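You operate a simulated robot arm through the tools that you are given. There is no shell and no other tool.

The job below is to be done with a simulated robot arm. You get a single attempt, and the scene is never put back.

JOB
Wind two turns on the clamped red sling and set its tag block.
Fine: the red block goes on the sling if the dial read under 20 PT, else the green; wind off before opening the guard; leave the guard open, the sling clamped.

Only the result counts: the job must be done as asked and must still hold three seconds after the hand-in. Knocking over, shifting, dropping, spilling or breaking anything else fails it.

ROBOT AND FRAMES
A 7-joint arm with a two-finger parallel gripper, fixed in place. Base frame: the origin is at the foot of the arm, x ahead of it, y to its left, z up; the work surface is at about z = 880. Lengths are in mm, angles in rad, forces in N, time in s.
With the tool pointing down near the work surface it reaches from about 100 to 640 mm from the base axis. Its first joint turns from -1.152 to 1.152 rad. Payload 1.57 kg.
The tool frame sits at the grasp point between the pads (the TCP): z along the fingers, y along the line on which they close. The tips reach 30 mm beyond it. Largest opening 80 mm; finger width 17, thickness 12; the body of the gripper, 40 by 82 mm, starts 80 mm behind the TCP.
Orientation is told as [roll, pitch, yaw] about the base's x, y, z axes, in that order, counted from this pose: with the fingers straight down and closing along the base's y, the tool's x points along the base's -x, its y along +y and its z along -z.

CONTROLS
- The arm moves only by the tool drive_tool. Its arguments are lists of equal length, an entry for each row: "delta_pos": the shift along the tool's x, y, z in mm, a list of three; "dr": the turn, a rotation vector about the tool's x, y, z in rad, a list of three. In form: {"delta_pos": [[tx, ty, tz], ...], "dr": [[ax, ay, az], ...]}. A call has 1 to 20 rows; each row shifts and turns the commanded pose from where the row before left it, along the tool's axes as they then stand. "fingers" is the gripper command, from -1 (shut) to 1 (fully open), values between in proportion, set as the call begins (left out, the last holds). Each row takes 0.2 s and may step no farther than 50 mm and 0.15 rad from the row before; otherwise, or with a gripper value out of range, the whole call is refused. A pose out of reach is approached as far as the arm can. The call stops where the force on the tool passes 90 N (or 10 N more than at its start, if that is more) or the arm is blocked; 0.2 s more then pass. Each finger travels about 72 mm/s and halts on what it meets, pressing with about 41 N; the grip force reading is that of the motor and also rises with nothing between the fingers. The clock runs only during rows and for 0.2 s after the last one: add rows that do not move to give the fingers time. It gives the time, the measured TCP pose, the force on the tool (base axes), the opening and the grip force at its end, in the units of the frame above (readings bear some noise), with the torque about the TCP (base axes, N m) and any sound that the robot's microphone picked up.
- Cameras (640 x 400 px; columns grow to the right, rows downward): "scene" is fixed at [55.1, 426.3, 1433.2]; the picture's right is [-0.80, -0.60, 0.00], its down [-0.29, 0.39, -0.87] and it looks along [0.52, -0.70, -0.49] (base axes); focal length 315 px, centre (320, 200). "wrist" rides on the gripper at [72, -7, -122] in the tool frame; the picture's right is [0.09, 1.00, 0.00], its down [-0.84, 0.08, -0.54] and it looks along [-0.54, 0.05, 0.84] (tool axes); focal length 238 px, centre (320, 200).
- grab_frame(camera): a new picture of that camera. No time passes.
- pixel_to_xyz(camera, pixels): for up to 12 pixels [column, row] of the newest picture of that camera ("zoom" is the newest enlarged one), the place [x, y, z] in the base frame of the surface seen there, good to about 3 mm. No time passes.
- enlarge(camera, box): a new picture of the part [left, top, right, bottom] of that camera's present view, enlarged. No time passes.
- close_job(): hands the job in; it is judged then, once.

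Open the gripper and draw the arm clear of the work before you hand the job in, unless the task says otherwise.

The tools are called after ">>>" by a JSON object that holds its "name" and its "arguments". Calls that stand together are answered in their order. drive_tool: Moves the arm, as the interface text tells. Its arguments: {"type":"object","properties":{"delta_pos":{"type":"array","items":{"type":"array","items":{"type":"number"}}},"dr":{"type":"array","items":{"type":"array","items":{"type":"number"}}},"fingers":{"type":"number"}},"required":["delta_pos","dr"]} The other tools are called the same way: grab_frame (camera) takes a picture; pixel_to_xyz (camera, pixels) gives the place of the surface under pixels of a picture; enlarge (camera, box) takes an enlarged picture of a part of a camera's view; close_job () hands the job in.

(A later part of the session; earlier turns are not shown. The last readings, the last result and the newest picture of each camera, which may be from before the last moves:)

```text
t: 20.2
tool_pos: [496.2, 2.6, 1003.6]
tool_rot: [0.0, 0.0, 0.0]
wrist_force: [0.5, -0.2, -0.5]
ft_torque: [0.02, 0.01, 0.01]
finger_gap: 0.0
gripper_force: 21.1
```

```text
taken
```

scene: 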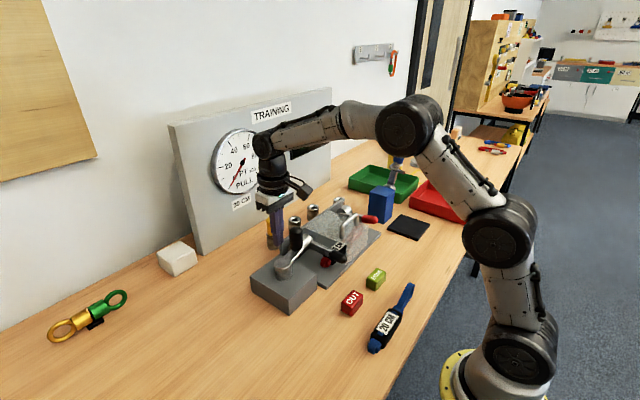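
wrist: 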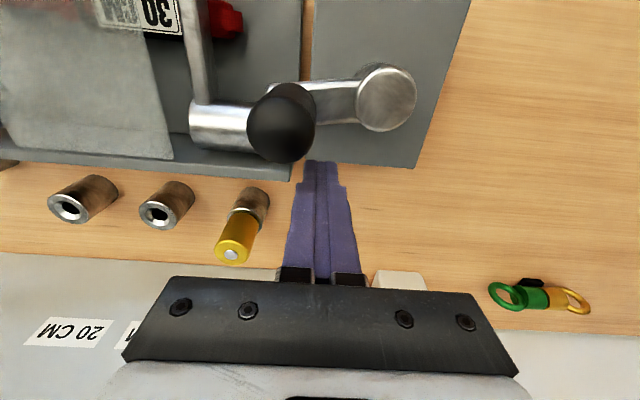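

The knob is at about (461,-18) and fingers are behind it on the other side. I push clockwise, finger angle 324°→224°, then 224°→134°.

>>> {"name": "drive_tool", "arguments": {"delta_pos": [[6.86, -7.89, 0], [8.13, -6.58, 0], [9.15, -5.07, 0], [9.88, -3.41, 0], [10.33, -1.63, 0], [10.46, 0.18, 0], [10.27, 1.99, 0], [9.76, 3.75, 0], [8.97, 5.39, 0], [7.89, 6.86, 0], [0, 0, 0]], "dr": [[0, 0, 0], [0, 0, 0], [0, 0, 0], [0, 0, 0], [0, 0, 0], [0, 0, 0], [0, 0, 0], [0, 0, 0], [0, 0, 0], [0, 0, 0], [0, 0, 0]]}}

>>> {"name": "grab_frame", "arguments": {"camera": "wrist"}}

>>> {"name": "enlarge", "arguments": {"camera": "scene", "box": [205, 120, 285, 200]}}

```text
t: 22.6
tool_pos: [404.6, -0.2, 1004.4]
tool_rot: [0.0, 0.0, 0.0]
wrist_force: [-0.2, -1.7, 0.7]
ft_torque: [0.0, 0.01, 0.03]
finger_gap: 0.1
gripper_force: 21.4
```

```text
taken
```

wrist: 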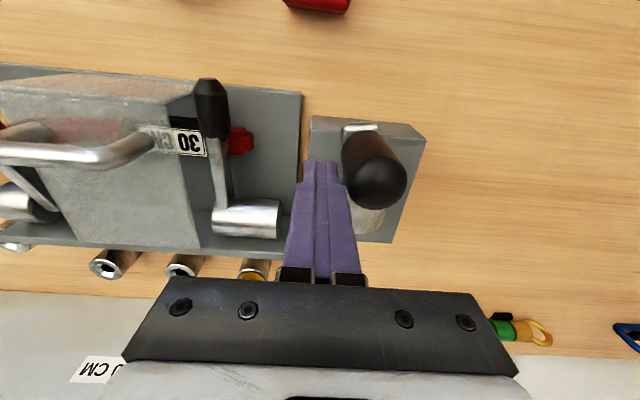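

```text
5.00 times, centred on (245, 160) of scene
```

zoom: 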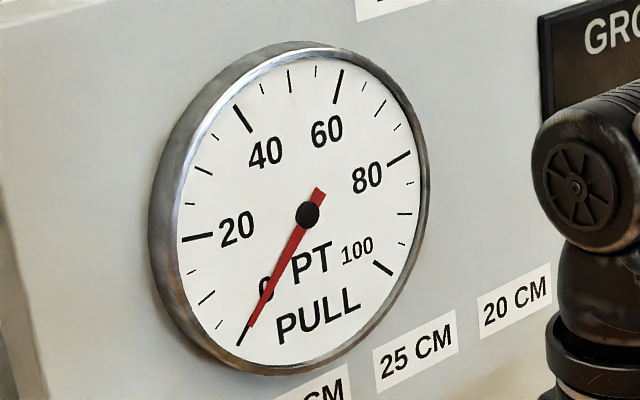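

Clockwise works too, knob near 193°. I continue clockwise to finger angle 134°, with the knob near 105°.

>>> {"name": "drive_tool", "arguments": {"delta_pos": [[6.58, 8.13, 0], [5.07, 9.15, 0], [3.41, 9.88, 0], [1.63, 10.33, 0], [-0.18, 10.46, 0], [-1.99, 10.27, 0], [-3.75, 9.76, 0], [-5.39, 8.97, 0], [-6.86, 7.89, 0], [0, 0, 0]], "dr": [[0, 0, 0], [0, 0, 0], [0, 0, 0], [0, 0, 0], [0, 0, 0], [0, 0, 0], [0, 0, 0], [0, 0, 0], [0, 0, 0], [0, 0, 0]]}}

>>> {"name": "grab_frame", "arguments": {"camera": "wrist"}}

>>> {"name": "grab_frame", "arguments": {"camera": "scene"}}

```text
t: 24.8
tool_pos: [406.4, 86.2, 1003.0]
tool_rot: [0.0, 0.0, 0.001]
wrist_force: [-0.7, -0.2, 0.0]
ft_torque: [0.01, -0.02, 0.0]
finger_gap: 0.0
gripper_force: 21.0
```

```text
taken
```

wrist: 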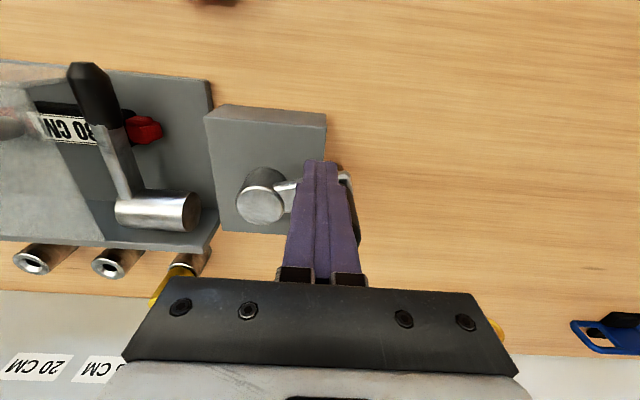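

```text
taken
```

scene: 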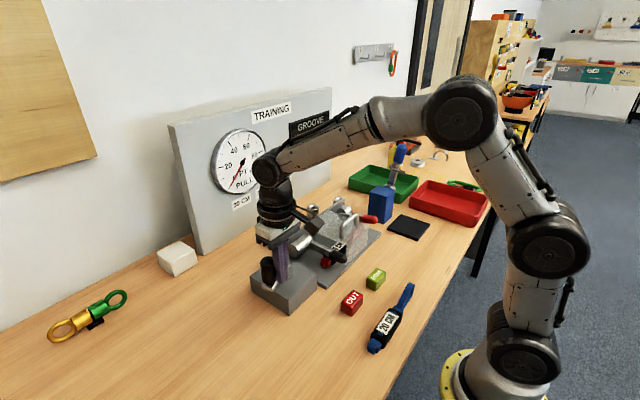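

The knob is near 101° again. Now I push on past the start, to finger angle ~94° (knob ~63°), watching force and dial.

>>> {"name": "drive_tool", "arguments": {"delta_pos": [[-8.13, 6.58, 0], [-9.15, 5.07, 0], [-9.88, 3.41, 0], [-10.33, 1.63, 0]], "dr": [[0, 0, 0], [0, 0, 0], [0, 0, 0], [0, 0, 0]]}}

>>> {"name": "grab_frame", "arguments": {"camera": "wrist"}}

>>> {"name": "grab_frame", "arguments": {"camera": "scene"}}

>>> {"name": "enlarge", "arguments": {"camera": "scene", "box": [205, 120, 285, 200]}}

```text
t: 25.8
tool_pos: [424.7, 99.8, 1002.7]
tool_rot: [-0.004, 0.048, 0.002]
wrist_force: [-21.5, 1.0, 9.9]
ft_torque: [0.0, -0.57, 0.0]
finger_gap: 0.0
gripper_force: 22.0
stopped in row 4: the force on the tool passed its limit at 102 N (the readings are from after the stop); the commanded pose is now the measured one
```

```text
taken
```

wrist: 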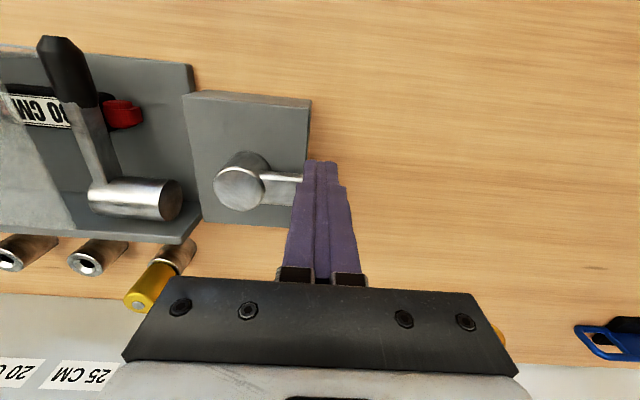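

```text
taken
```

scene: 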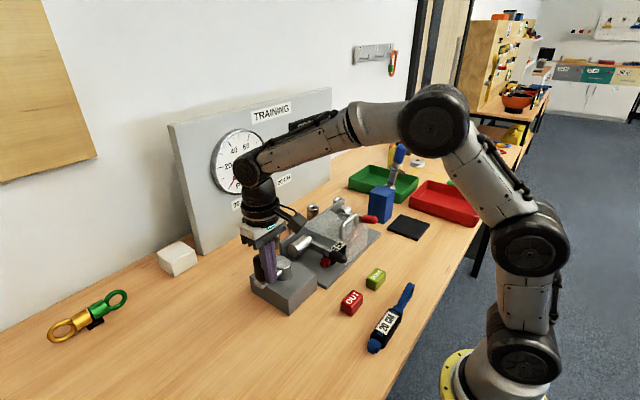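

```text
5.00 times, centred on (245, 160) of scene
```

zoom: 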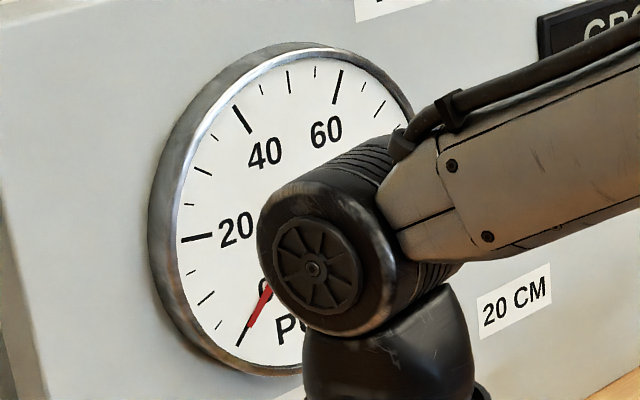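

The crank is hard-stopped clockwise at its start position, so counter-clockwise is winding on. I back off, straighten the small tilt, go over to the other side of the knob (finger angle ~50°) and lower.

>>> {"name": "drive_tool", "arguments": {"delta_pos": [[6, 0, 0], [0, 0, -35], [0, 0, -35], [-34, -7, 0], [-33.5, -7, 0], [0, 0, 0]], "dr": [[0, -0.048, 0], [0, 0, 0], [0, 0, 0], [0, 0, 0], [0, 0, 0], [0, 0, 0]]}}

>>> {"name": "grab_frame", "arguments": {"camera": "wrist"}}

```text
t: 27.2
tool_pos: [488.1, 86.9, 1074.6]
tool_rot: [-0.003, -0.006, 0.001]
wrist_force: [-0.3, 0.6, 1.1]
ft_torque: [-0.01, 0.01, -0.02]
finger_gap: 0.0
gripper_force: 21.0
```

```text
taken
```

wrist: 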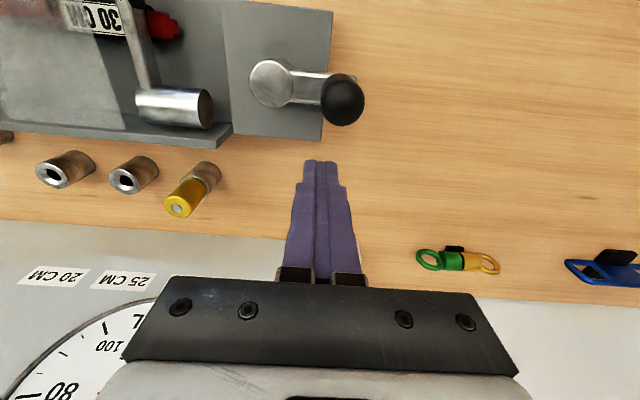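

The knob is back at the start with fingers past it on the +x side. I measure the start position, then lower 72 mm.

>>> {"name": "pixel_to_xyz", "arguments": {"camera": "wrist", "pixels": [[342, 102], [322, 102], [362, 102], [342, 122], [271, 84], [253, 84], [289, 84], [271, 64], [271, 104]]}}

>>> {"name": "drive_tool", "arguments": {"delta_pos": [[2, -1, 36], [0, 0, 36], [0, 0, 0]], "dr": [[0.003, 0.006, 0], [0, 0, 0], [0, 0, 0]]}}

```text
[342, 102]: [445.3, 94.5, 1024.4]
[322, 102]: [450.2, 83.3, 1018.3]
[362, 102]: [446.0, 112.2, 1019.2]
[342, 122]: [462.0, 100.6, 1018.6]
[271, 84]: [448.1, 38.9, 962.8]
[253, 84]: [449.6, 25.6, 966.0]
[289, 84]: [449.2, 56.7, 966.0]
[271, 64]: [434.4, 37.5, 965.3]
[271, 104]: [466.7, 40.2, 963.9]
```

```text
t: 28.0
tool_pos: [487.4, 86.1, 997.9]
tool_rot: [-0.007, 0.0, 0.002]
wrist_force: [-0.5, -0.7, 0.4]
ft_torque: [-0.01, 0.01, 0.01]
finger_gap: 0.0
gripper_force: 21.6
```

Pusher at (487, 86, 998); I lift 5 mm and wind counter-clockwise the first half turn.

>>> {"name": "drive_tool", "arguments": {"delta_pos": [[14.5, 8.0, -5], [14.94, 4.71, 0], [15.65, 0.68, 0], [15.29, -3.39, 0], [13.89, -7.23, 0], [11.55, -10.58, 0], [8.42, -13.21, 0], [4.71, -14.94, 0], [0.68, -15.65, 0], [-3.39, -15.29, 0], [-7.23, -13.89, 0], [-10.58, -11.55, 0]], "dr": [[0, 0, 0], [0, 0, 0], [0, 0, 0], [0, 0, 0], [0, 0, 0], [0, 0, 0], [0, 0, 0], [0, 0, 0], [0, 0, 0], [0, 0, 0], [0, 0, 0], [0, 0, 0]]}}

>>> {"name": "grab_frame", "arguments": {"camera": "wrist"}}

```text
t: 30.6
tool_pos: [406.7, -8.0, 1005.6]
tool_rot: [-0.007, -0.001, 0.001]
wrist_force: [-1.4, -0.2, 0.4]
ft_torque: [0.01, 0.0, -0.03]
finger_gap: 0.2
gripper_force: 21.3
```

```text
taken
```

wrist: 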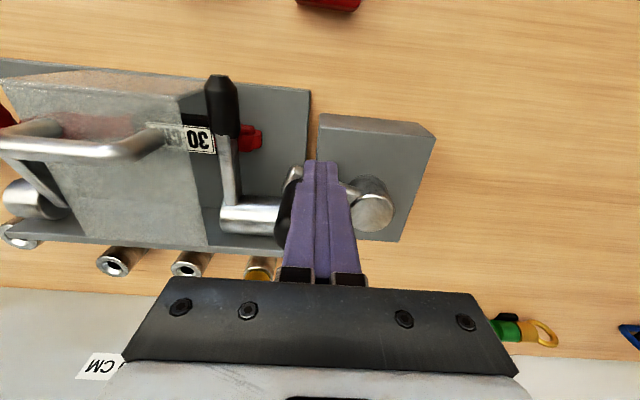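

Half a turn on; pusher at 229°, fine. Next half turn.

>>> {"name": "drive_tool", "arguments": {"delta_pos": [[-14.5, -6.8, 0], [-14.94, -4.71, 0], [-15.65, -0.68, 0], [-15.29, 3.39, 0], [-13.89, 7.23, 0], [-11.55, 10.58, 0], [-8.42, 13.21, 0], [-4.71, 14.94, 0], [-0.68, 15.65, 0], [3.39, 15.29, 0], [7.23, 13.89, 0], [10.58, 11.55, 0]], "dr": [[0, 0, 0], [0, 0, 0], [0, 0, 0], [0, 0, 0], [0, 0, 0], [0, 0, 0], [0, 0, 0], [0, 0, 0], [0, 0, 0], [0, 0, 0], [0, 0, 0], [0, 0, 0]]}}

>>> {"name": "grab_frame", "arguments": {"camera": "wrist"}}

>>> {"name": "grab_frame", "arguments": {"camera": "scene"}}

>>> {"name": "enlarge", "arguments": {"camera": "scene", "box": [205, 120, 285, 200]}}

```text
t: 33.2
tool_pos: [485.3, 88.9, 1006.1]
tool_rot: [-0.007, 0.0, 0.002]
wrist_force: [0.0, 0.1, 0.0]
ft_torque: [0.01, -0.01, -0.04]
finger_gap: 0.0
gripper_force: 21.4
```

```text
taken
```

wrist: 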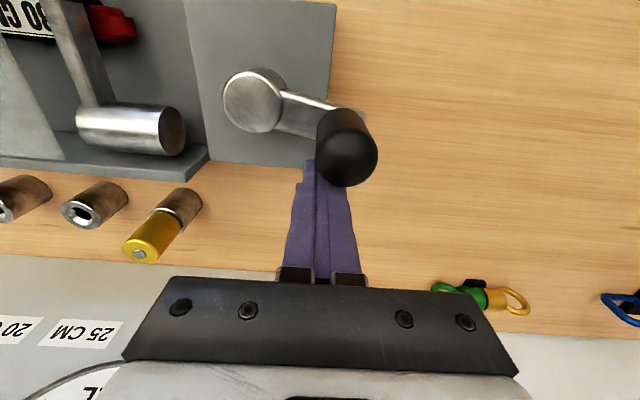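

```text
taken
```

scene: 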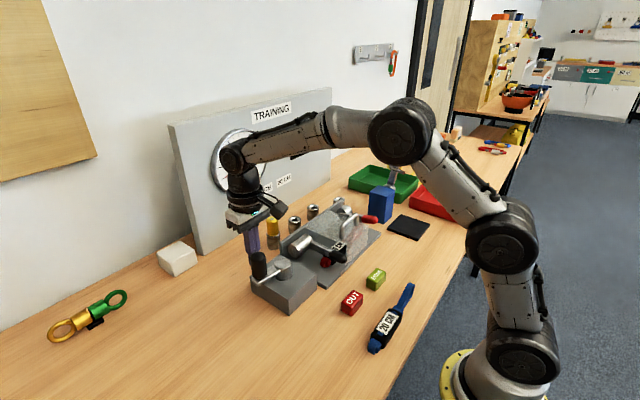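

```text
5.00 times, centred on (245, 160) of scene
```

zoom: 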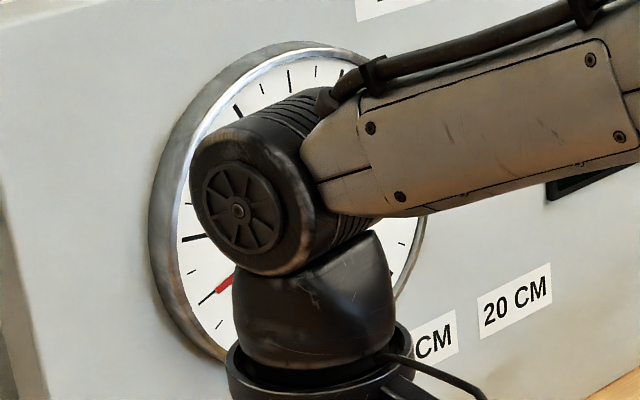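

The needle has begun to rise (red tip near the 10 tick) after almost one turn. I measure the knob's angle to know the lag, then go on.

>>> {"name": "pixel_to_xyz", "arguments": {"camera": "wrist", "pixels": [[347, 157], [318, 155], [376, 155], [347, 182], [252, 103], [225, 103], [282, 103], [252, 75], [252, 130]]}}

>>> {"name": "enlarge", "arguments": {"camera": "scene", "box": [215, 165, 255, 195]}}

```text
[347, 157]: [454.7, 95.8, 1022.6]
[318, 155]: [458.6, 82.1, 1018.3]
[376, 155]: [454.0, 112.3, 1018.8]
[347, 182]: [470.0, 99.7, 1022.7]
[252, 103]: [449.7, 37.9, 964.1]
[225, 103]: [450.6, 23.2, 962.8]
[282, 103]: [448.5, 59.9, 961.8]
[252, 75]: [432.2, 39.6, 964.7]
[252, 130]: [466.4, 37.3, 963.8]
```

```text
13.33 times, centred on (235, 180) of scene
```

zoom: 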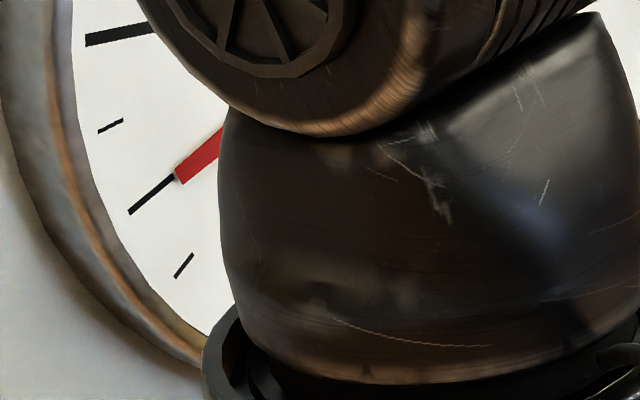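

Needle right at the 10 tick with knob at ~82° (0.98 turn). I continue the second turn's first half.

>>> {"name": "drive_tool", "arguments": {"delta_pos": [[12.2, 5.6, 2], [14.94, 4.71, 0], [15.65, 0.68, 0], [15.29, -3.39, 0], [13.89, -7.23, 0], [11.55, -10.58, 0], [8.42, -13.21, 0], [4.71, -14.94, 0], [0.68, -15.65, 0], [-3.39, -15.29, 0], [-7.23, -13.89, 0], [-10.58, -11.55, 0]], "dr": [[0, 0, 0], [0, 0, 0], [0, 0, 0], [0, 0, 0], [0, 0, 0], [0, 0, 0], [0, 0, 0], [0, 0, 0], [0, 0, 0], [0, 0, 0], [0, 0, 0], [0, 0, 0]]}}

>>> {"name": "grab_frame", "arguments": {"camera": "wrist"}}

>>> {"name": "enlarge", "arguments": {"camera": "scene", "box": [205, 120, 285, 200]}}

```text
t: 35.8
tool_pos: [408.9, -8.9, 1002.9]
tool_rot: [-0.006, 0.0, 0.002]
wrist_force: [-0.1, 0.9, -0.3]
ft_torque: [0.0, 0.02, -0.02]
finger_gap: 0.0
gripper_force: 21.6
```

```text
taken
```

wrist: 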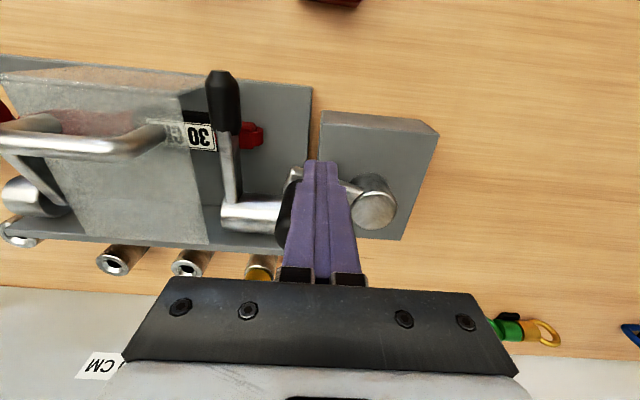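

```text
5.00 times, centred on (245, 160) of scene
```

zoom: 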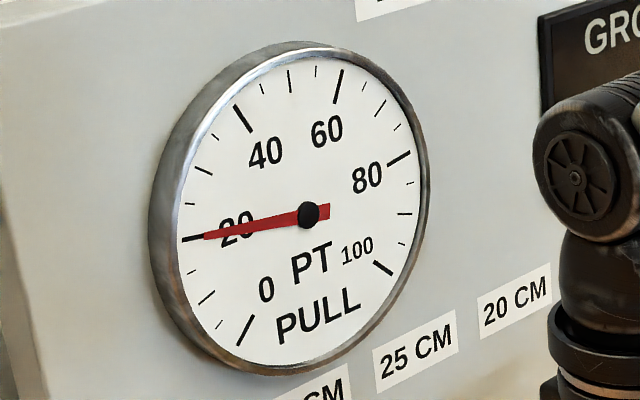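

At ~1.46 turns the dial reads about 20. I finish the second turn, ending with the finger at ~61° so the knob comes to 90°.

>>> {"name": "drive_tool", "arguments": {"delta_pos": [[-13.0, -6.4, 0], [-14.94, -4.71, 0], [-15.65, -0.68, 0], [-15.29, 3.39, 0], [-13.89, 7.23, 0], [-11.55, 10.58, 0], [-8.42, 13.21, 0], [-4.71, 14.94, 0], [-0.68, 15.65, 0], [3.39, 15.29, 0], [7.23, 13.89, 0], [10.58, 11.55, 0], [0, 0, 0]], "dr": [[0, 0, 0], [0, 0, 0], [0, 0, 0], [0, 0, 0], [0, 0, 0], [0, 0, 0], [0, 0, 0], [0, 0, 0], [0, 0, 0], [0, 0, 0], [0, 0, 0], [0, 0, 0], [0, 0, 0]]}}

>>> {"name": "grab_frame", "arguments": {"camera": "wrist"}}

>>> {"name": "enlarge", "arguments": {"camera": "scene", "box": [205, 120, 285, 200]}}

```text
t: 38.6
tool_pos: [487.6, 85.3, 1004.4]
tool_rot: [-0.008, -0.001, 0.001]
wrist_force: [1.5, -0.9, 0.0]
ft_torque: [-0.01, 0.02, 0.0]
finger_gap: 0.0
gripper_force: 21.4
```

```text
taken
```

wrist: 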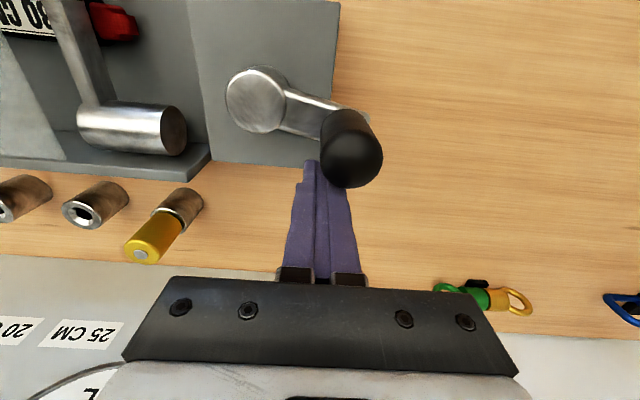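

```text
5.00 times, centred on (245, 160) of scene
```

zoom: 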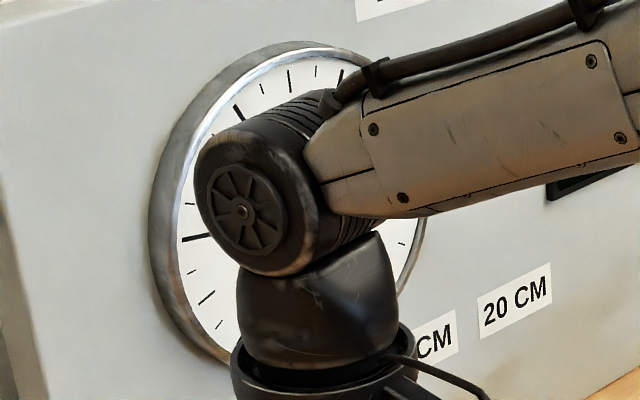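

Pusher at 49°, knob ~80°. I push the last ~10° and measure the knob.

>>> {"name": "drive_tool", "arguments": {"delta_pos": [[5, 3.5, 0], [5, 3.0, 0], [0, 0, 0]], "dr": [[0, 0, 0], [0, 0, 0], [0, 0, 0]]}}

>>> {"name": "grab_frame", "arguments": {"camera": "wrist"}}

>>> {"name": "enlarge", "arguments": {"camera": "wrist", "box": [200, 30, 420, 200]}}

>>> {"name": "enlarge", "arguments": {"camera": "scene", "box": [205, 120, 285, 200]}}

```text
t: 39.4
tool_pos: [476.4, 92.8, 1005.3]
tool_rot: [-0.006, -0.002, 0.001]
wrist_force: [0.3, 0.7, -0.1]
ft_torque: [0.0, 0.03, -0.01]
finger_gap: 0.0
gripper_force: 21.4
```

```text
taken
```

wrist: 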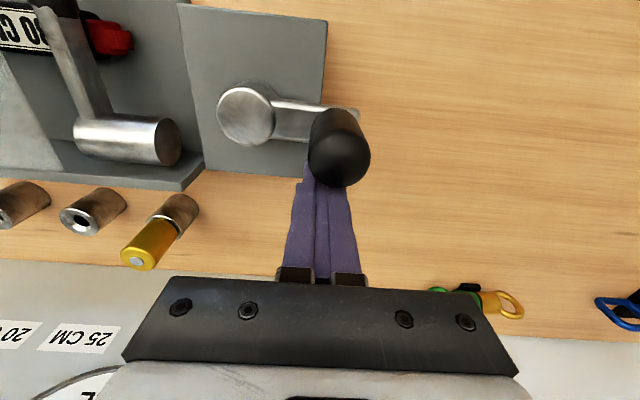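

```text
2.35 times, centred on (310, 115) of wrist
```

zoom: 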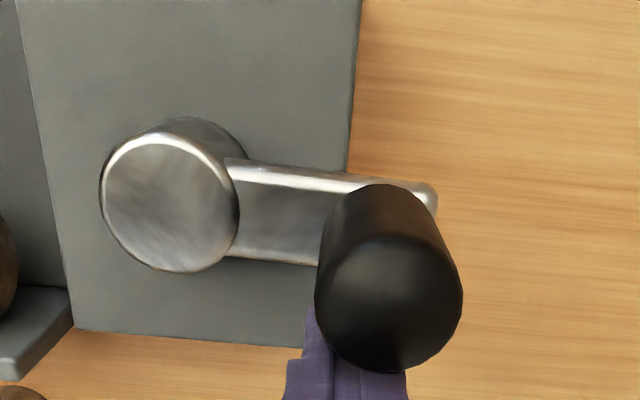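

```text
5.00 times, centred on (245, 160) of scene
```

zoom: 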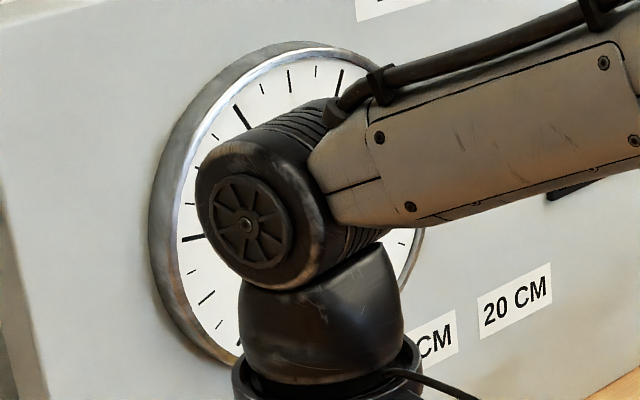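

>>> {"name": "pixel_to_xyz", "arguments": {"camera": "wrist", "pixels": [[341, 158], [311, 156], [370, 156], [341, 185], [246, 113], [219, 113], [273, 113], [246, 85], [246, 143], [322, 140]]}}

```text
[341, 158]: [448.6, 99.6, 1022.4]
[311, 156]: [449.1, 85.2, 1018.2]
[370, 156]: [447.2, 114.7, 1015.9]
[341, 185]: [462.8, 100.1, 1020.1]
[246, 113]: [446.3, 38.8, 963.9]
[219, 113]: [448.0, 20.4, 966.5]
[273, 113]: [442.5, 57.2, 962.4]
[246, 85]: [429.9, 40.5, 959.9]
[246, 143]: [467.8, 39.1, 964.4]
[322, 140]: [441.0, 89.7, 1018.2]
```

Knob at ~88°, almost exactly two turns. I nudge 2.5 mm more, then lift straight up and draw back toward the base so the dial is visible.

>>> {"name": "drive_tool", "arguments": {"delta_pos": [[2.5, 0.5, 0], [0, 0, 0], [-4, -1, -10], [0, 0, -40], [0, 0, -40], [0, 0, 0]], "dr": [[0, 0, 0], [0, 0, 0], [0, 0, 0], [0, 0, 0], [0, 0, 0], [0, 0, 0]]}}

>>> {"name": "grab_frame", "arguments": {"camera": "wrist"}}

>>> {"name": "enlarge", "arguments": {"camera": "scene", "box": [205, 120, 285, 200]}}

```text
t: 40.8
tool_pos: [478.7, 93.2, 1094.0]
tool_rot: [-0.006, 0.0, 0.001]
wrist_force: [-0.3, -0.1, 0.8]
ft_torque: [0.0, 0.01, 0.02]
finger_gap: 0.0
gripper_force: 21.5
```

```text
taken
```

wrist: 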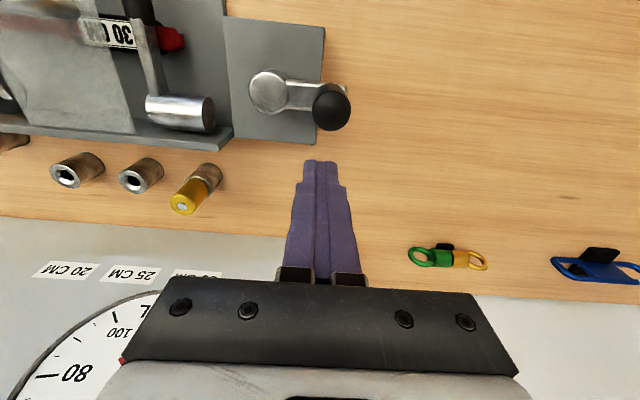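

```text
5.00 times, centred on (245, 160) of scene
```

zoom: 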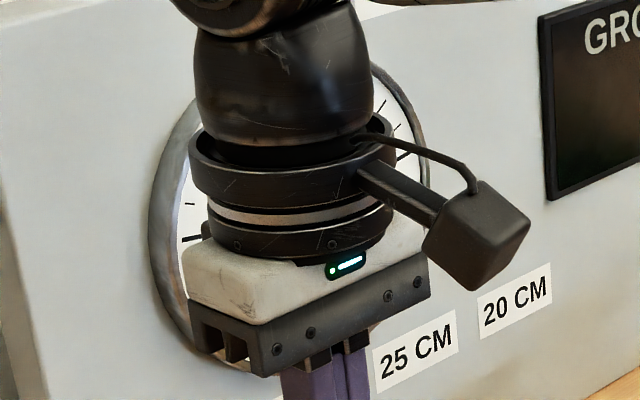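

The knob stays put. I draw back toward the base to clear the dial.

>>> {"name": "drive_tool", "arguments": {"delta_pos": [[40, -10, -15], [45, -15, -10], [45, -15, -5], [45, -15, 0]], "dr": [[0, 0, 0], [0, 0, 0], [0, 0, 0], [0, 0, 0]]}}

>>> {"name": "grab_frame", "arguments": {"camera": "scene"}}

>>> {"name": "enlarge", "arguments": {"camera": "scene", "box": [205, 120, 285, 200]}}

>>> {"name": "grab_frame", "arguments": {"camera": "wrist"}}

```text
t: 41.8
tool_pos: [304.7, 37.0, 1124.2]
tool_rot: [-0.007, 0.0, 0.002]
wrist_force: [-0.2, 0.1, 1.5]
ft_torque: [0.04, -0.03, -0.01]
finger_gap: 0.0
gripper_force: 21.1
```

```text
taken
```

scene: 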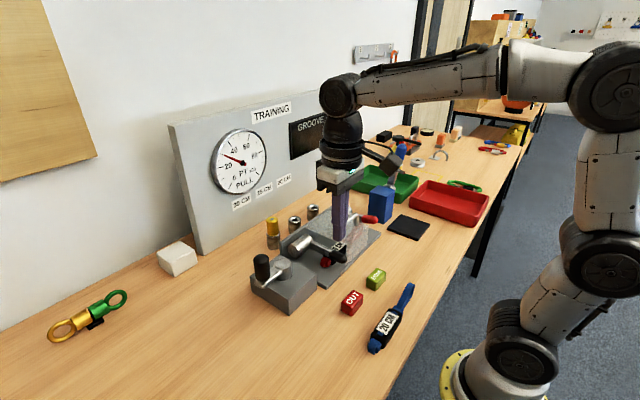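

```text
5.00 times, centred on (245, 160) of scene
```

zoom: 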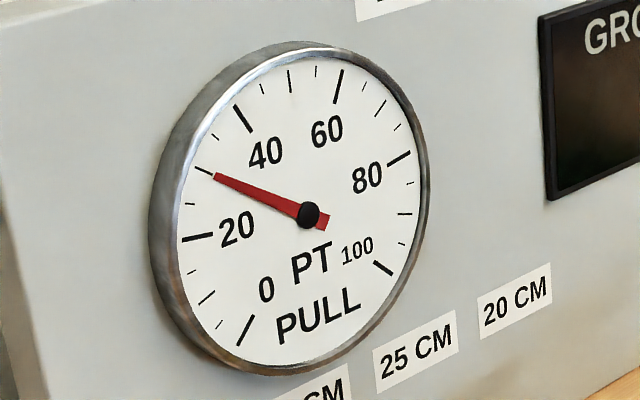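

```text
taken
```

wrist: 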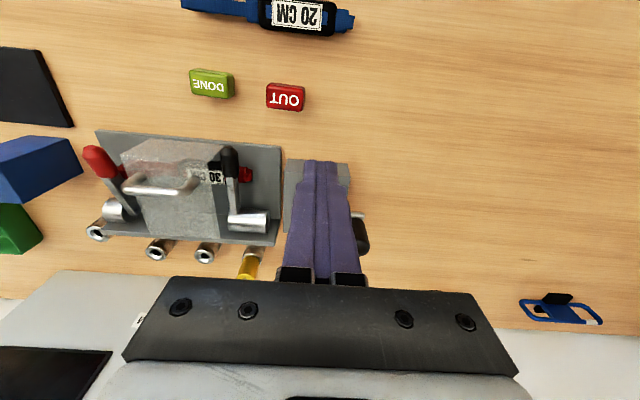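

Two turns on: the needle reads 30 PT, not under 20, so the green "DONE" block is the one. Now wind off: I place the closed fingers on the other side of the knob at finger angle 130°.

>>> {"name": "drive_tool", "arguments": {"delta_pos": [[-35, 16.3, 16], [-35, 16.3, 16], [-34.3, 16.4, 17], [0, 0, 36], [0, 0, 35], [0, 0, 0]], "dr": [[0.007, 0, 0], [0, 0, 0], [0, 0, 0], [0, 0, 0], [0, 0, 0], [0, 0, 0]]}}

>>> {"name": "grab_frame", "arguments": {"camera": "wrist"}}

```text
t: 43.2
tool_pos: [409.1, 82.8, 1003.2]
tool_rot: [-0.013, 0.0, 0.0]
wrist_force: [-0.3, -0.8, -0.6]
ft_torque: [0.03, -0.02, 0.02]
finger_gap: 0.0
gripper_force: 21.4
```

```text
taken
```

wrist: 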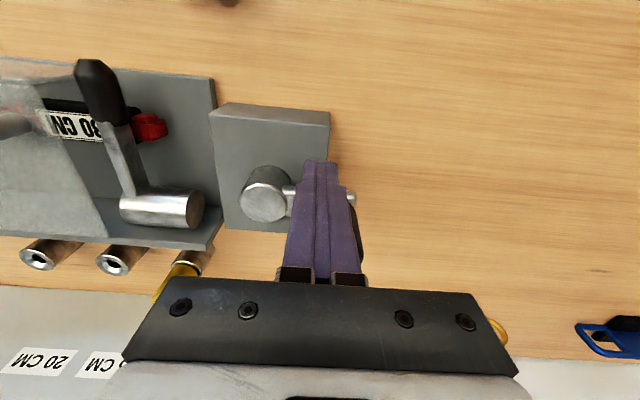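

Fingers at (409, 83, 1003), on the -x side of the knob. I wind off clockwise, first half turn.

>>> {"name": "drive_tool", "arguments": {"delta_pos": [[-13.21, 10.5, 0], [-14.94, 4.71, 0], [-15.65, 0.68, 0], [-15.29, -3.39, 0], [-13.89, -7.23, 0], [-11.55, -10.58, 0], [-8.42, -13.21, 0], [-4.71, -14.94, 0], [-0.68, -15.65, 0], [3.39, -15.29, 0], [7.23, -13.89, 0], [10.58, -11.55, 0]], "dr": [[-0.013, 0, 0], [0, 0, 0], [0, 0, 0], [0, 0, 0], [0, 0, 0], [0, 0, 0], [0, 0, 0], [0, 0, 0], [0, 0, 0], [0, 0, 0], [0, 0, 0], [0, 0, 0]]}}

>>> {"name": "grab_frame", "arguments": {"camera": "wrist"}}

>>> {"name": "enlarge", "arguments": {"camera": "scene", "box": [205, 120, 285, 200]}}

```text
t: 45.8
tool_pos: [484.8, -6.2, 1004.4]
tool_rot: [0.0, -0.002, 0.0]
wrist_force: [0.6, -0.2, 0.9]
ft_torque: [-0.02, 0.02, -0.01]
finger_gap: 0.0
gripper_force: 21.4
```

```text
taken
```

wrist: 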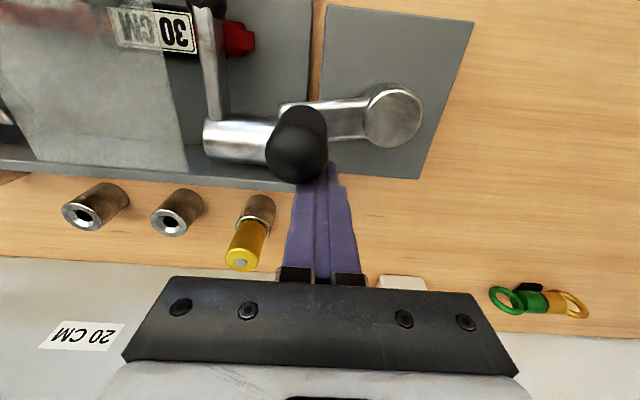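

```text
5.00 times, centred on (245, 160) of scene
```

zoom: 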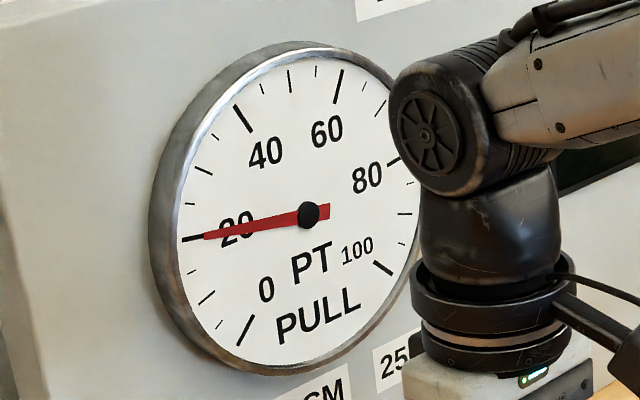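

Dial falling (20). Next half turn off.

>>> {"name": "drive_tool", "arguments": {"delta_pos": [[13.21, -8.9, 0], [14.94, -4.71, 0], [15.65, -0.68, 0], [15.29, 3.39, 0], [13.89, 7.23, 0], [11.55, 10.58, 0], [8.42, 13.21, 0], [4.71, 14.94, 0], [0.68, 15.65, 0], [-3.39, 15.29, 0], [-7.23, 13.89, 0], [-10.58, 11.55, 0]], "dr": [[0, 0, 0], [0, 0, 0], [0, 0, 0], [0, 0, 0], [0, 0, 0], [0, 0, 0], [0, 0, 0], [0, 0, 0], [0, 0, 0], [0, 0, 0], [0, 0, 0], [0, 0, 0]]}}

>>> {"name": "enlarge", "arguments": {"camera": "scene", "box": [205, 120, 285, 200]}}

>>> {"name": "grab_frame", "arguments": {"camera": "wrist"}}

```text
t: 48.4
tool_pos: [404.7, 86.7, 1002.4]
tool_rot: [0.0, 0.0, 0.001]
wrist_force: [-0.7, -0.1, -0.2]
ft_torque: [-0.01, 0.0, 0.01]
finger_gap: 0.0
gripper_force: 21.4
```

```text
5.00 times, centred on (245, 160) of scene
```

zoom: 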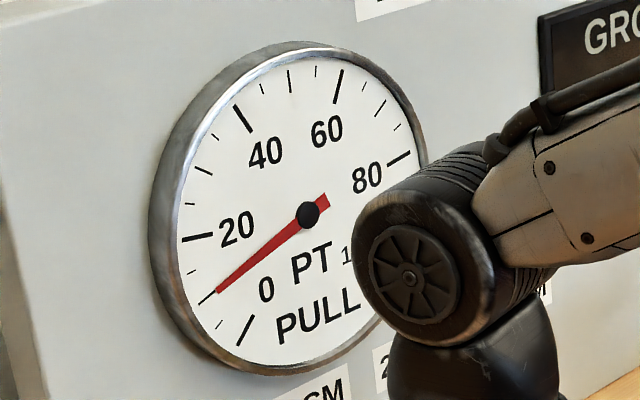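

```text
taken
```

wrist: 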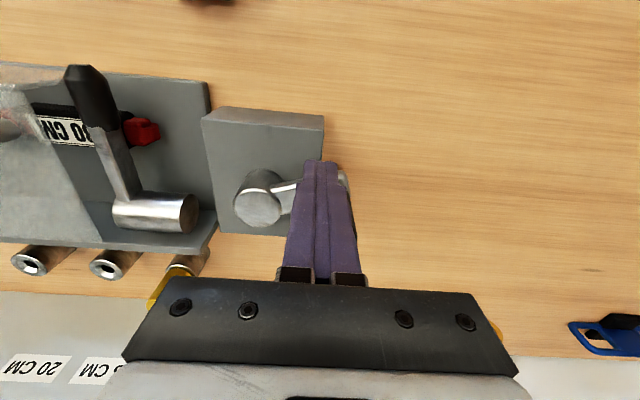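

Dial at ~10 with one turn off. Third half turn off (with a small radius correction).

>>> {"name": "drive_tool", "arguments": {"delta_pos": [[-16.5, 7.4, 0], [-14.94, 4.71, 0], [-15.65, 0.68, 0], [-15.29, -3.39, 0], [-13.89, -7.23, 0], [-11.55, -10.58, 0], [-8.42, -13.21, 0], [-4.71, -14.94, 0], [-0.68, -15.65, 0], [3.39, -15.29, 0], [7.23, -13.89, 0], [10.58, -11.55, 0]], "dr": [[0, 0, 0], [0, 0, 0], [0, 0, 0], [0, 0, 0], [0, 0, 0], [0, 0, 0], [0, 0, 0], [0, 0, 0], [0, 0, 0], [0, 0, 0], [0, 0, 0], [0, 0, 0]]}}

>>> {"name": "grab_frame", "arguments": {"camera": "wrist"}}

>>> {"name": "enlarge", "arguments": {"camera": "scene", "box": [205, 120, 285, 200]}}

```text
t: 51.0
tool_pos: [488.6, -6.1, 1002.1]
tool_rot: [0.002, 0.0, 0.003]
wrist_force: [0.4, 0.6, 0.4]
ft_torque: [0.0, 0.0, -0.01]
finger_gap: 0.0
gripper_force: 21.1
```

```text
taken
```

wrist: 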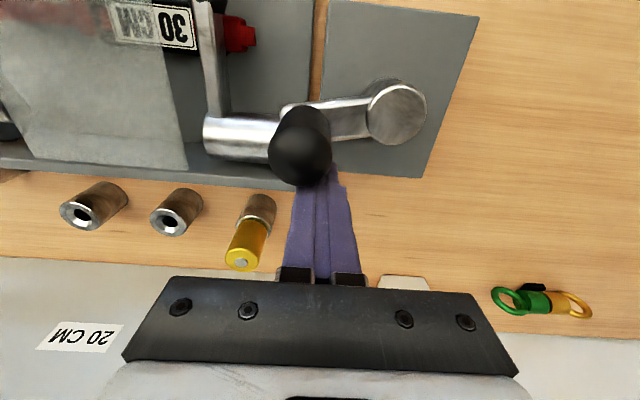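

```text
5.00 times, centred on (245, 160) of scene
```

zoom: 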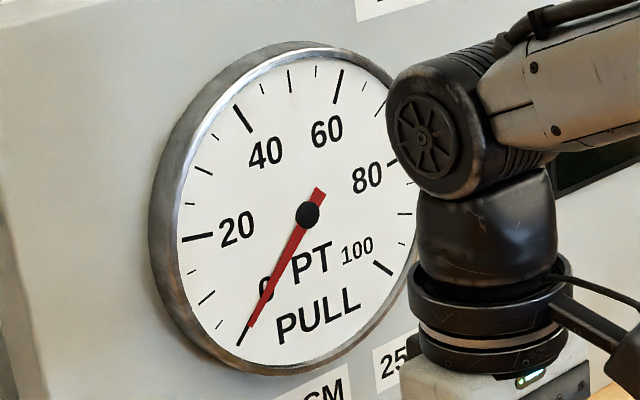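

Dial is at 0 again; I finish the last half turn off, stopping just short of the hard stop.

>>> {"name": "drive_tool", "arguments": {"delta_pos": [[14.2, -8.0, 0], [14.94, -4.71, 0], [15.65, -0.68, 0], [15.29, 3.39, 0], [13.89, 7.23, 0], [11.55, 10.58, 0], [8.42, 13.21, 0], [4.71, 14.94, 0], [0.68, 15.65, 0], [-3.39, 15.29, 0], [-7.23, 13.89, 0], [-10.58, 11.55, 0]], "dr": [[0, 0, 0], [0, 0, 0], [0, 0, 0], [0, 0, 0], [0, 0, 0], [0, 0, 0], [0, 0, 0], [0, 0, 0], [0, 0, 0], [0, 0, 0], [0, 0, 0], [0, 0, 0]]}}

>>> {"name": "grab_frame", "arguments": {"camera": "wrist"}}

```text
t: 53.6
tool_pos: [412.8, 86.3, 1003.2]
tool_rot: [-0.001, -0.001, 0.001]
wrist_force: [-1.2, 0.4, -0.3]
ft_torque: [0.02, 0.0, 0.0]
finger_gap: 0.1
gripper_force: 21.2
```

```text
taken
```

wrist: 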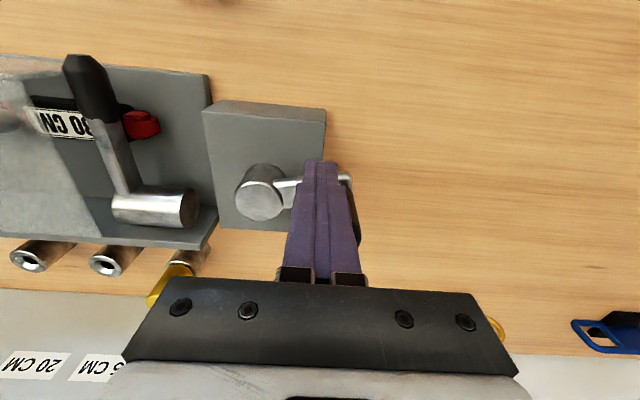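

Knob ~96°. I push gently ~6 mm more to bring it nearly to the stop.

>>> {"name": "drive_tool", "arguments": {"delta_pos": [[-4, 3, 0], [-3, 2, 0], [0, 0, 0]], "dr": [[0, 0, 0], [0, 0, 0], [0, 0, 0]]}}

>>> {"name": "drive_tool", "arguments": {"delta_pos": [[5, 0, 0], [0, 0, -40], [0, 0, -40], [30, 0, -20], [0, 0, 0]], "dr": [[0, 0, 0], [0, 0, 0], [0, 0, 0], [0, 0, 0], [0, 0, 0]]}}

>>> {"name": "grab_frame", "arguments": {"camera": "wrist"}}

>>> {"name": "grab_frame", "arguments": {"camera": "scene"}}

>>> {"name": "enlarge", "arguments": {"camera": "scene", "box": [205, 120, 325, 300]}}

```text
t: 54.4
tool_pos: [418.4, 91.0, 1003.3]
tool_rot: [0.0, -0.001, 0.002]
wrist_force: [-0.9, 0.5, 0.2]
ft_torque: [0.03, -0.03, -0.02]
finger_gap: 0.3
gripper_force: 21.3
```

```text
t: 55.6
tool_pos: [381.7, 90.1, 1101.7]
tool_rot: [-0.002, -0.002, 0.002]
wrist_force: [-0.3, -0.1, 0.4]
ft_torque: [0.0, 0.01, 0.03]
finger_gap: 0.4
gripper_force: 21.5
```

```text
taken
```

wrist: 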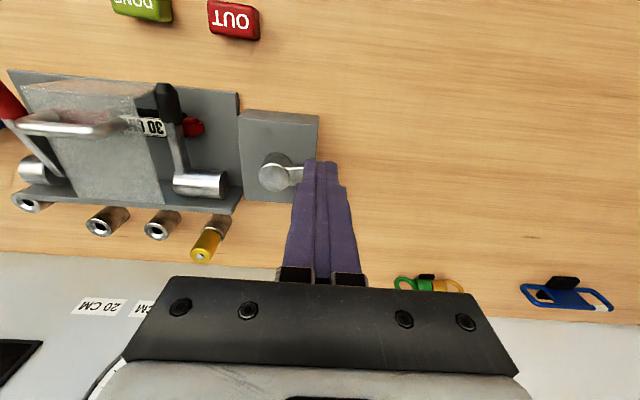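

```text
taken
```

scene: 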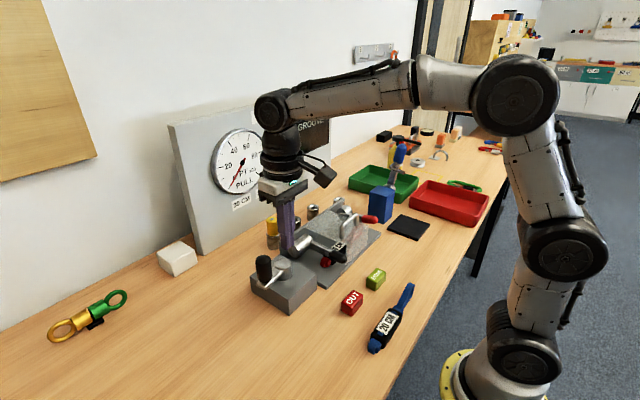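

```text
2.22 times, centred on (265, 210) of scene
```

zoom: 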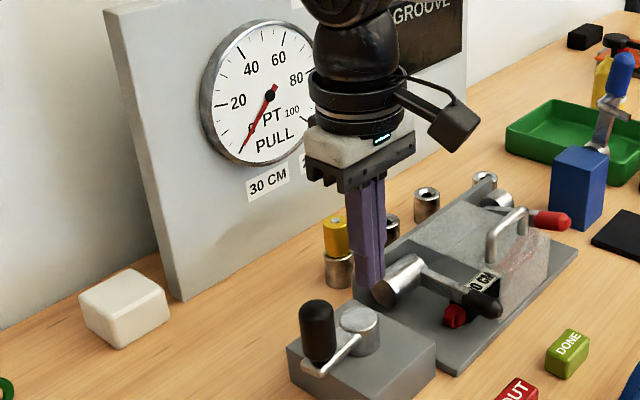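

Wound off: dial back at 0 and the knob at its start. Next the guard: I move in front of it to measure the handle and hinge.

>>> {"name": "drive_tool", "arguments": {"delta_pos": [[25, -40, -10], [25, -42, 0], [20, -45, 0], [10, -48, 0], [5, -48, 0], [0, -18, 10]], "dr": [[0, 0, 0], [0, 0, 0], [0, 0, 0], [0, 0, 0], [0, 0, 0], [0, 0, 0]], "fingers": 1}}

>>> {"name": "grab_frame", "arguments": {"camera": "wrist"}}

>>> {"name": "enlarge", "arguments": {"camera": "wrist", "box": [230, 130, 420, 290]}}

```text
t: 57.0
tool_pos: [293.0, -148.8, 1101.6]
tool_rot: [0.0, 0.001, 0.001]
wrist_force: [-0.2, -0.1, 0.4]
ft_torque: [-0.02, 0.01, 0.03]
finger_gap: 80.1
gripper_force: 0.1
```

```text
taken
```

wrist: 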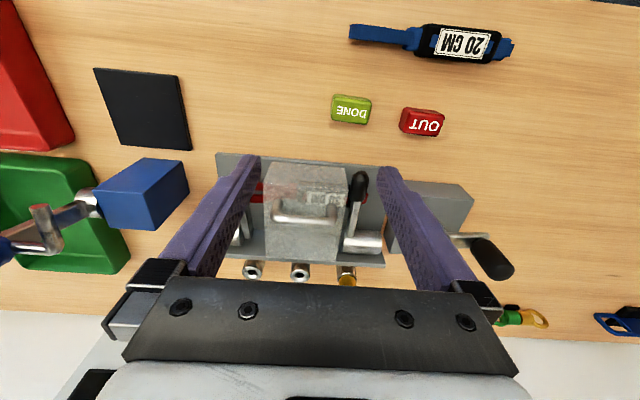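

```text
2.50 times, centred on (325, 210) of wrist
```

zoom: 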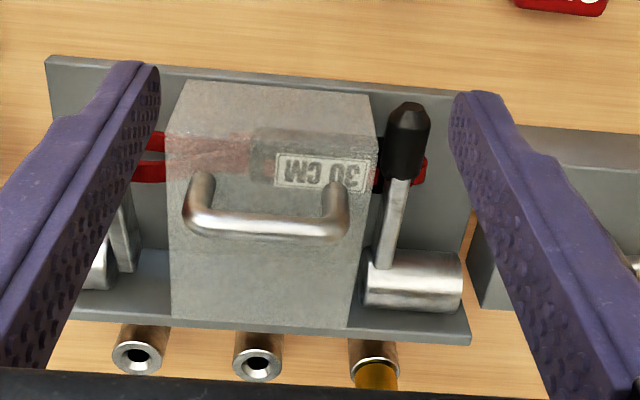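

>>> {"name": "pixel_to_xyz", "arguments": {"camera": "zoom", "pixels": [[195, 215], [265, 225], [340, 228], [205, 180], [332, 190], [180, 130], [372, 140], [190, 85], [370, 95], [175, 315], [345, 325], [260, 290]]}}

>>> {"name": "pixel_to_xyz", "arguments": {"camera": "scene", "pixels": [[341, 211], [350, 204], [356, 212], [340, 222], [322, 206], [305, 222], [345, 240], [362, 226], [330, 215], [358, 222]]}}

>>> {"name": "enlarge", "arguments": {"camera": "scene", "box": [280, 180, 400, 280]}}

```text
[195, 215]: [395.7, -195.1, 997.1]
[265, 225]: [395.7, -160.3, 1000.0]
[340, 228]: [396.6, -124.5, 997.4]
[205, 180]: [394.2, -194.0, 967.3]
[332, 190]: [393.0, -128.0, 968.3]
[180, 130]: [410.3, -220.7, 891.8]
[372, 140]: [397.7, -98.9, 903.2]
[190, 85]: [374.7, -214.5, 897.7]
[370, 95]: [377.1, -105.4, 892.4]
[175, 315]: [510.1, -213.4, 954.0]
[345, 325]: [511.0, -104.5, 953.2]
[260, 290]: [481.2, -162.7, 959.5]
```

```text
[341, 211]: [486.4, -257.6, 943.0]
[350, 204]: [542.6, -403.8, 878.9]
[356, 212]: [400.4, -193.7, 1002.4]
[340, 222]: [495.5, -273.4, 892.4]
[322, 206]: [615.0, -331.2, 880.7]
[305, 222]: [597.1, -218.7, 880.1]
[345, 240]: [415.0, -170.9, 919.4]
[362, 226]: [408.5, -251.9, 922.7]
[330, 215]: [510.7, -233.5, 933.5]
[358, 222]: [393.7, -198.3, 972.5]
```

```text
4.00 times, centred on (340, 230) of scene
```

zoom: 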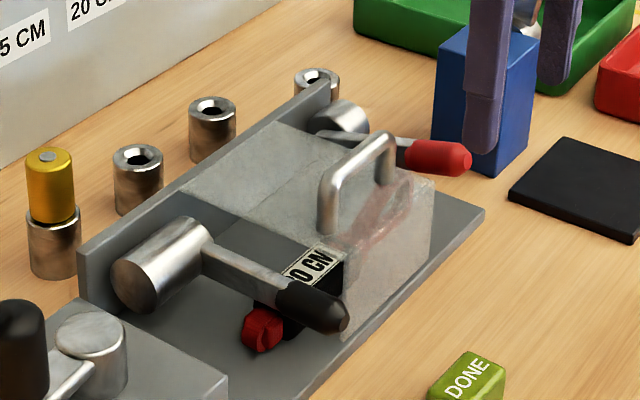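

The guard is a lid: top panel z≈958 from x≈370 to a hinge at about x≈510, handle bar along y at x≈396, z≈996, y −125…−196. I turn the tool 90° so the fingers close along x, and move above the bar.

>>> {"name": "drive_tool", "arguments": {"delta_pos": [[0, 0, -10], [0, 0, 0], [0, 0, 0], [0, 0, 0], [0, 0, 0], [0, 0, 0], [0, 0, 0], [0, 0, 0], [0, 0, 0], [0, 0, 0], [0, 0, 0], [0, 0, 0]], "dr": [[0, 0, 0.1428], [0, 0, 0.1428], [0, 0, 0.1428], [0, 0, 0.1428], [0, 0, 0.1428], [0, 0, 0.1428], [0, 0, 0.1428], [0, 0, 0.1428], [0, 0, 0.1428], [0, 0, 0.1428], [0, 0, 0.1428], [0, 0, 0]]}}

>>> {"name": "grab_frame", "arguments": {"camera": "wrist"}}

>>> {"name": "grab_frame", "arguments": {"camera": "scene"}}

```text
t: 59.6
tool_pos: [298.4, -149.7, 1113.8]
tool_rot: [-0.001, 0.0, -1.569]
wrist_force: [-0.5, -0.1, -0.5]
ft_torque: [0.01, -0.02, 0.02]
finger_gap: 79.7
gripper_force: 0.0
```

```text
taken
```

wrist: 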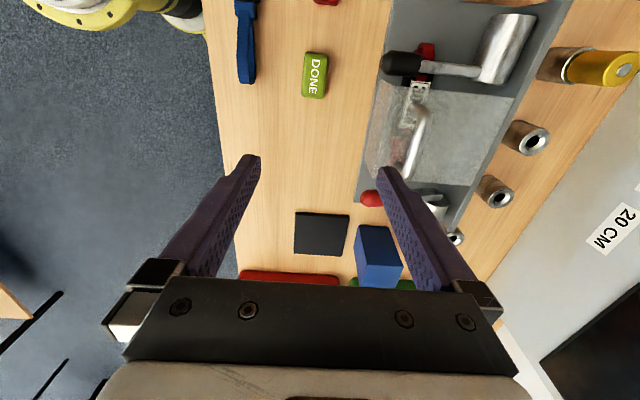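

```text
taken
```

scene: 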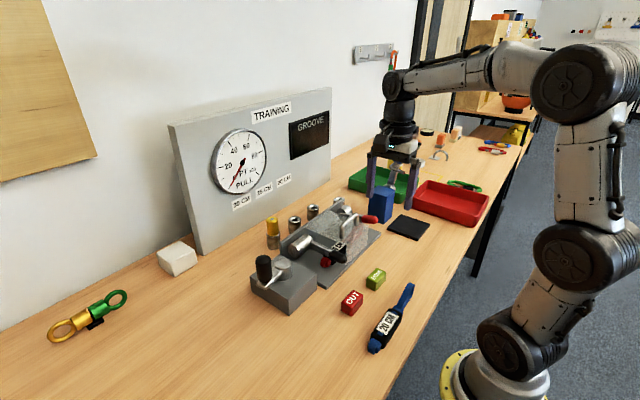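

Tool is yawed; fingers now close along x. I move above the handle bar.

>>> {"name": "drive_tool", "arguments": {"delta_pos": [[-3.4, 33, 4], [-3.4, 33, 5], [-3.5, 31.6, 5], [0, 0, 0]], "dr": [[0, 0, 0], [0, 0, 0], [0, 0, 0], [0, 0, 0]]}}

>>> {"name": "grab_frame", "arguments": {"camera": "wrist"}}

>>> {"name": "enlarge", "arguments": {"camera": "wrist", "box": [200, 60, 440, 220]}}

```text
t: 60.6
tool_pos: [395.6, -160.9, 1101.3]
tool_rot: [0.001, 0.0, -1.569]
wrist_force: [-0.4, 0.6, -0.3]
ft_torque: [0.03, -0.01, 0.0]
finger_gap: 80.0
gripper_force: 0.1
```

```text
taken
```

wrist: 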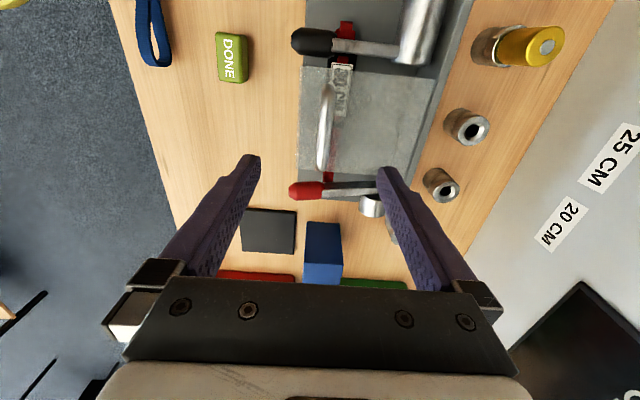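

```text
2.50 times, centred on (320, 140) of wrist
```

zoom: 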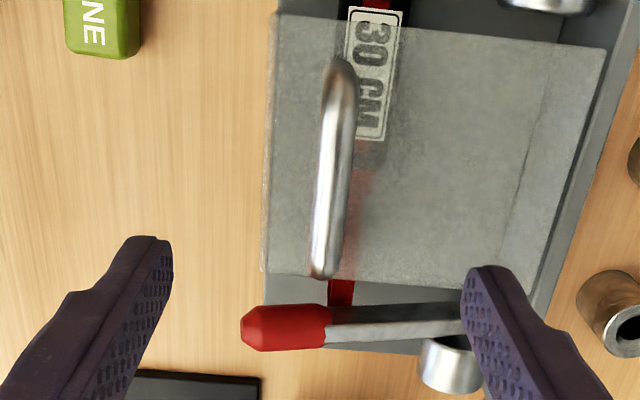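

>>> {"name": "pixel_to_xyz", "arguments": {"camera": "zoom", "pixels": [[335, 110], [330, 170], [325, 230], [345, 75], [322, 265], [275, 20], [268, 265], [600, 60], [545, 290], [450, 150], [370, 70], [290, 325]]}}

```text
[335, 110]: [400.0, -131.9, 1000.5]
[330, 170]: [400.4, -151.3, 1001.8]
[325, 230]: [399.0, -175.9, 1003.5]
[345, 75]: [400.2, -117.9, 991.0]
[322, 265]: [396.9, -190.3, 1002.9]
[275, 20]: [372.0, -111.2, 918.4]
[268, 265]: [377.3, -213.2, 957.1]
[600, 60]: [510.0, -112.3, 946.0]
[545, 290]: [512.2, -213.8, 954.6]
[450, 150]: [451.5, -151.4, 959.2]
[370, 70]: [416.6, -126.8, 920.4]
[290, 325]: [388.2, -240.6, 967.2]
```

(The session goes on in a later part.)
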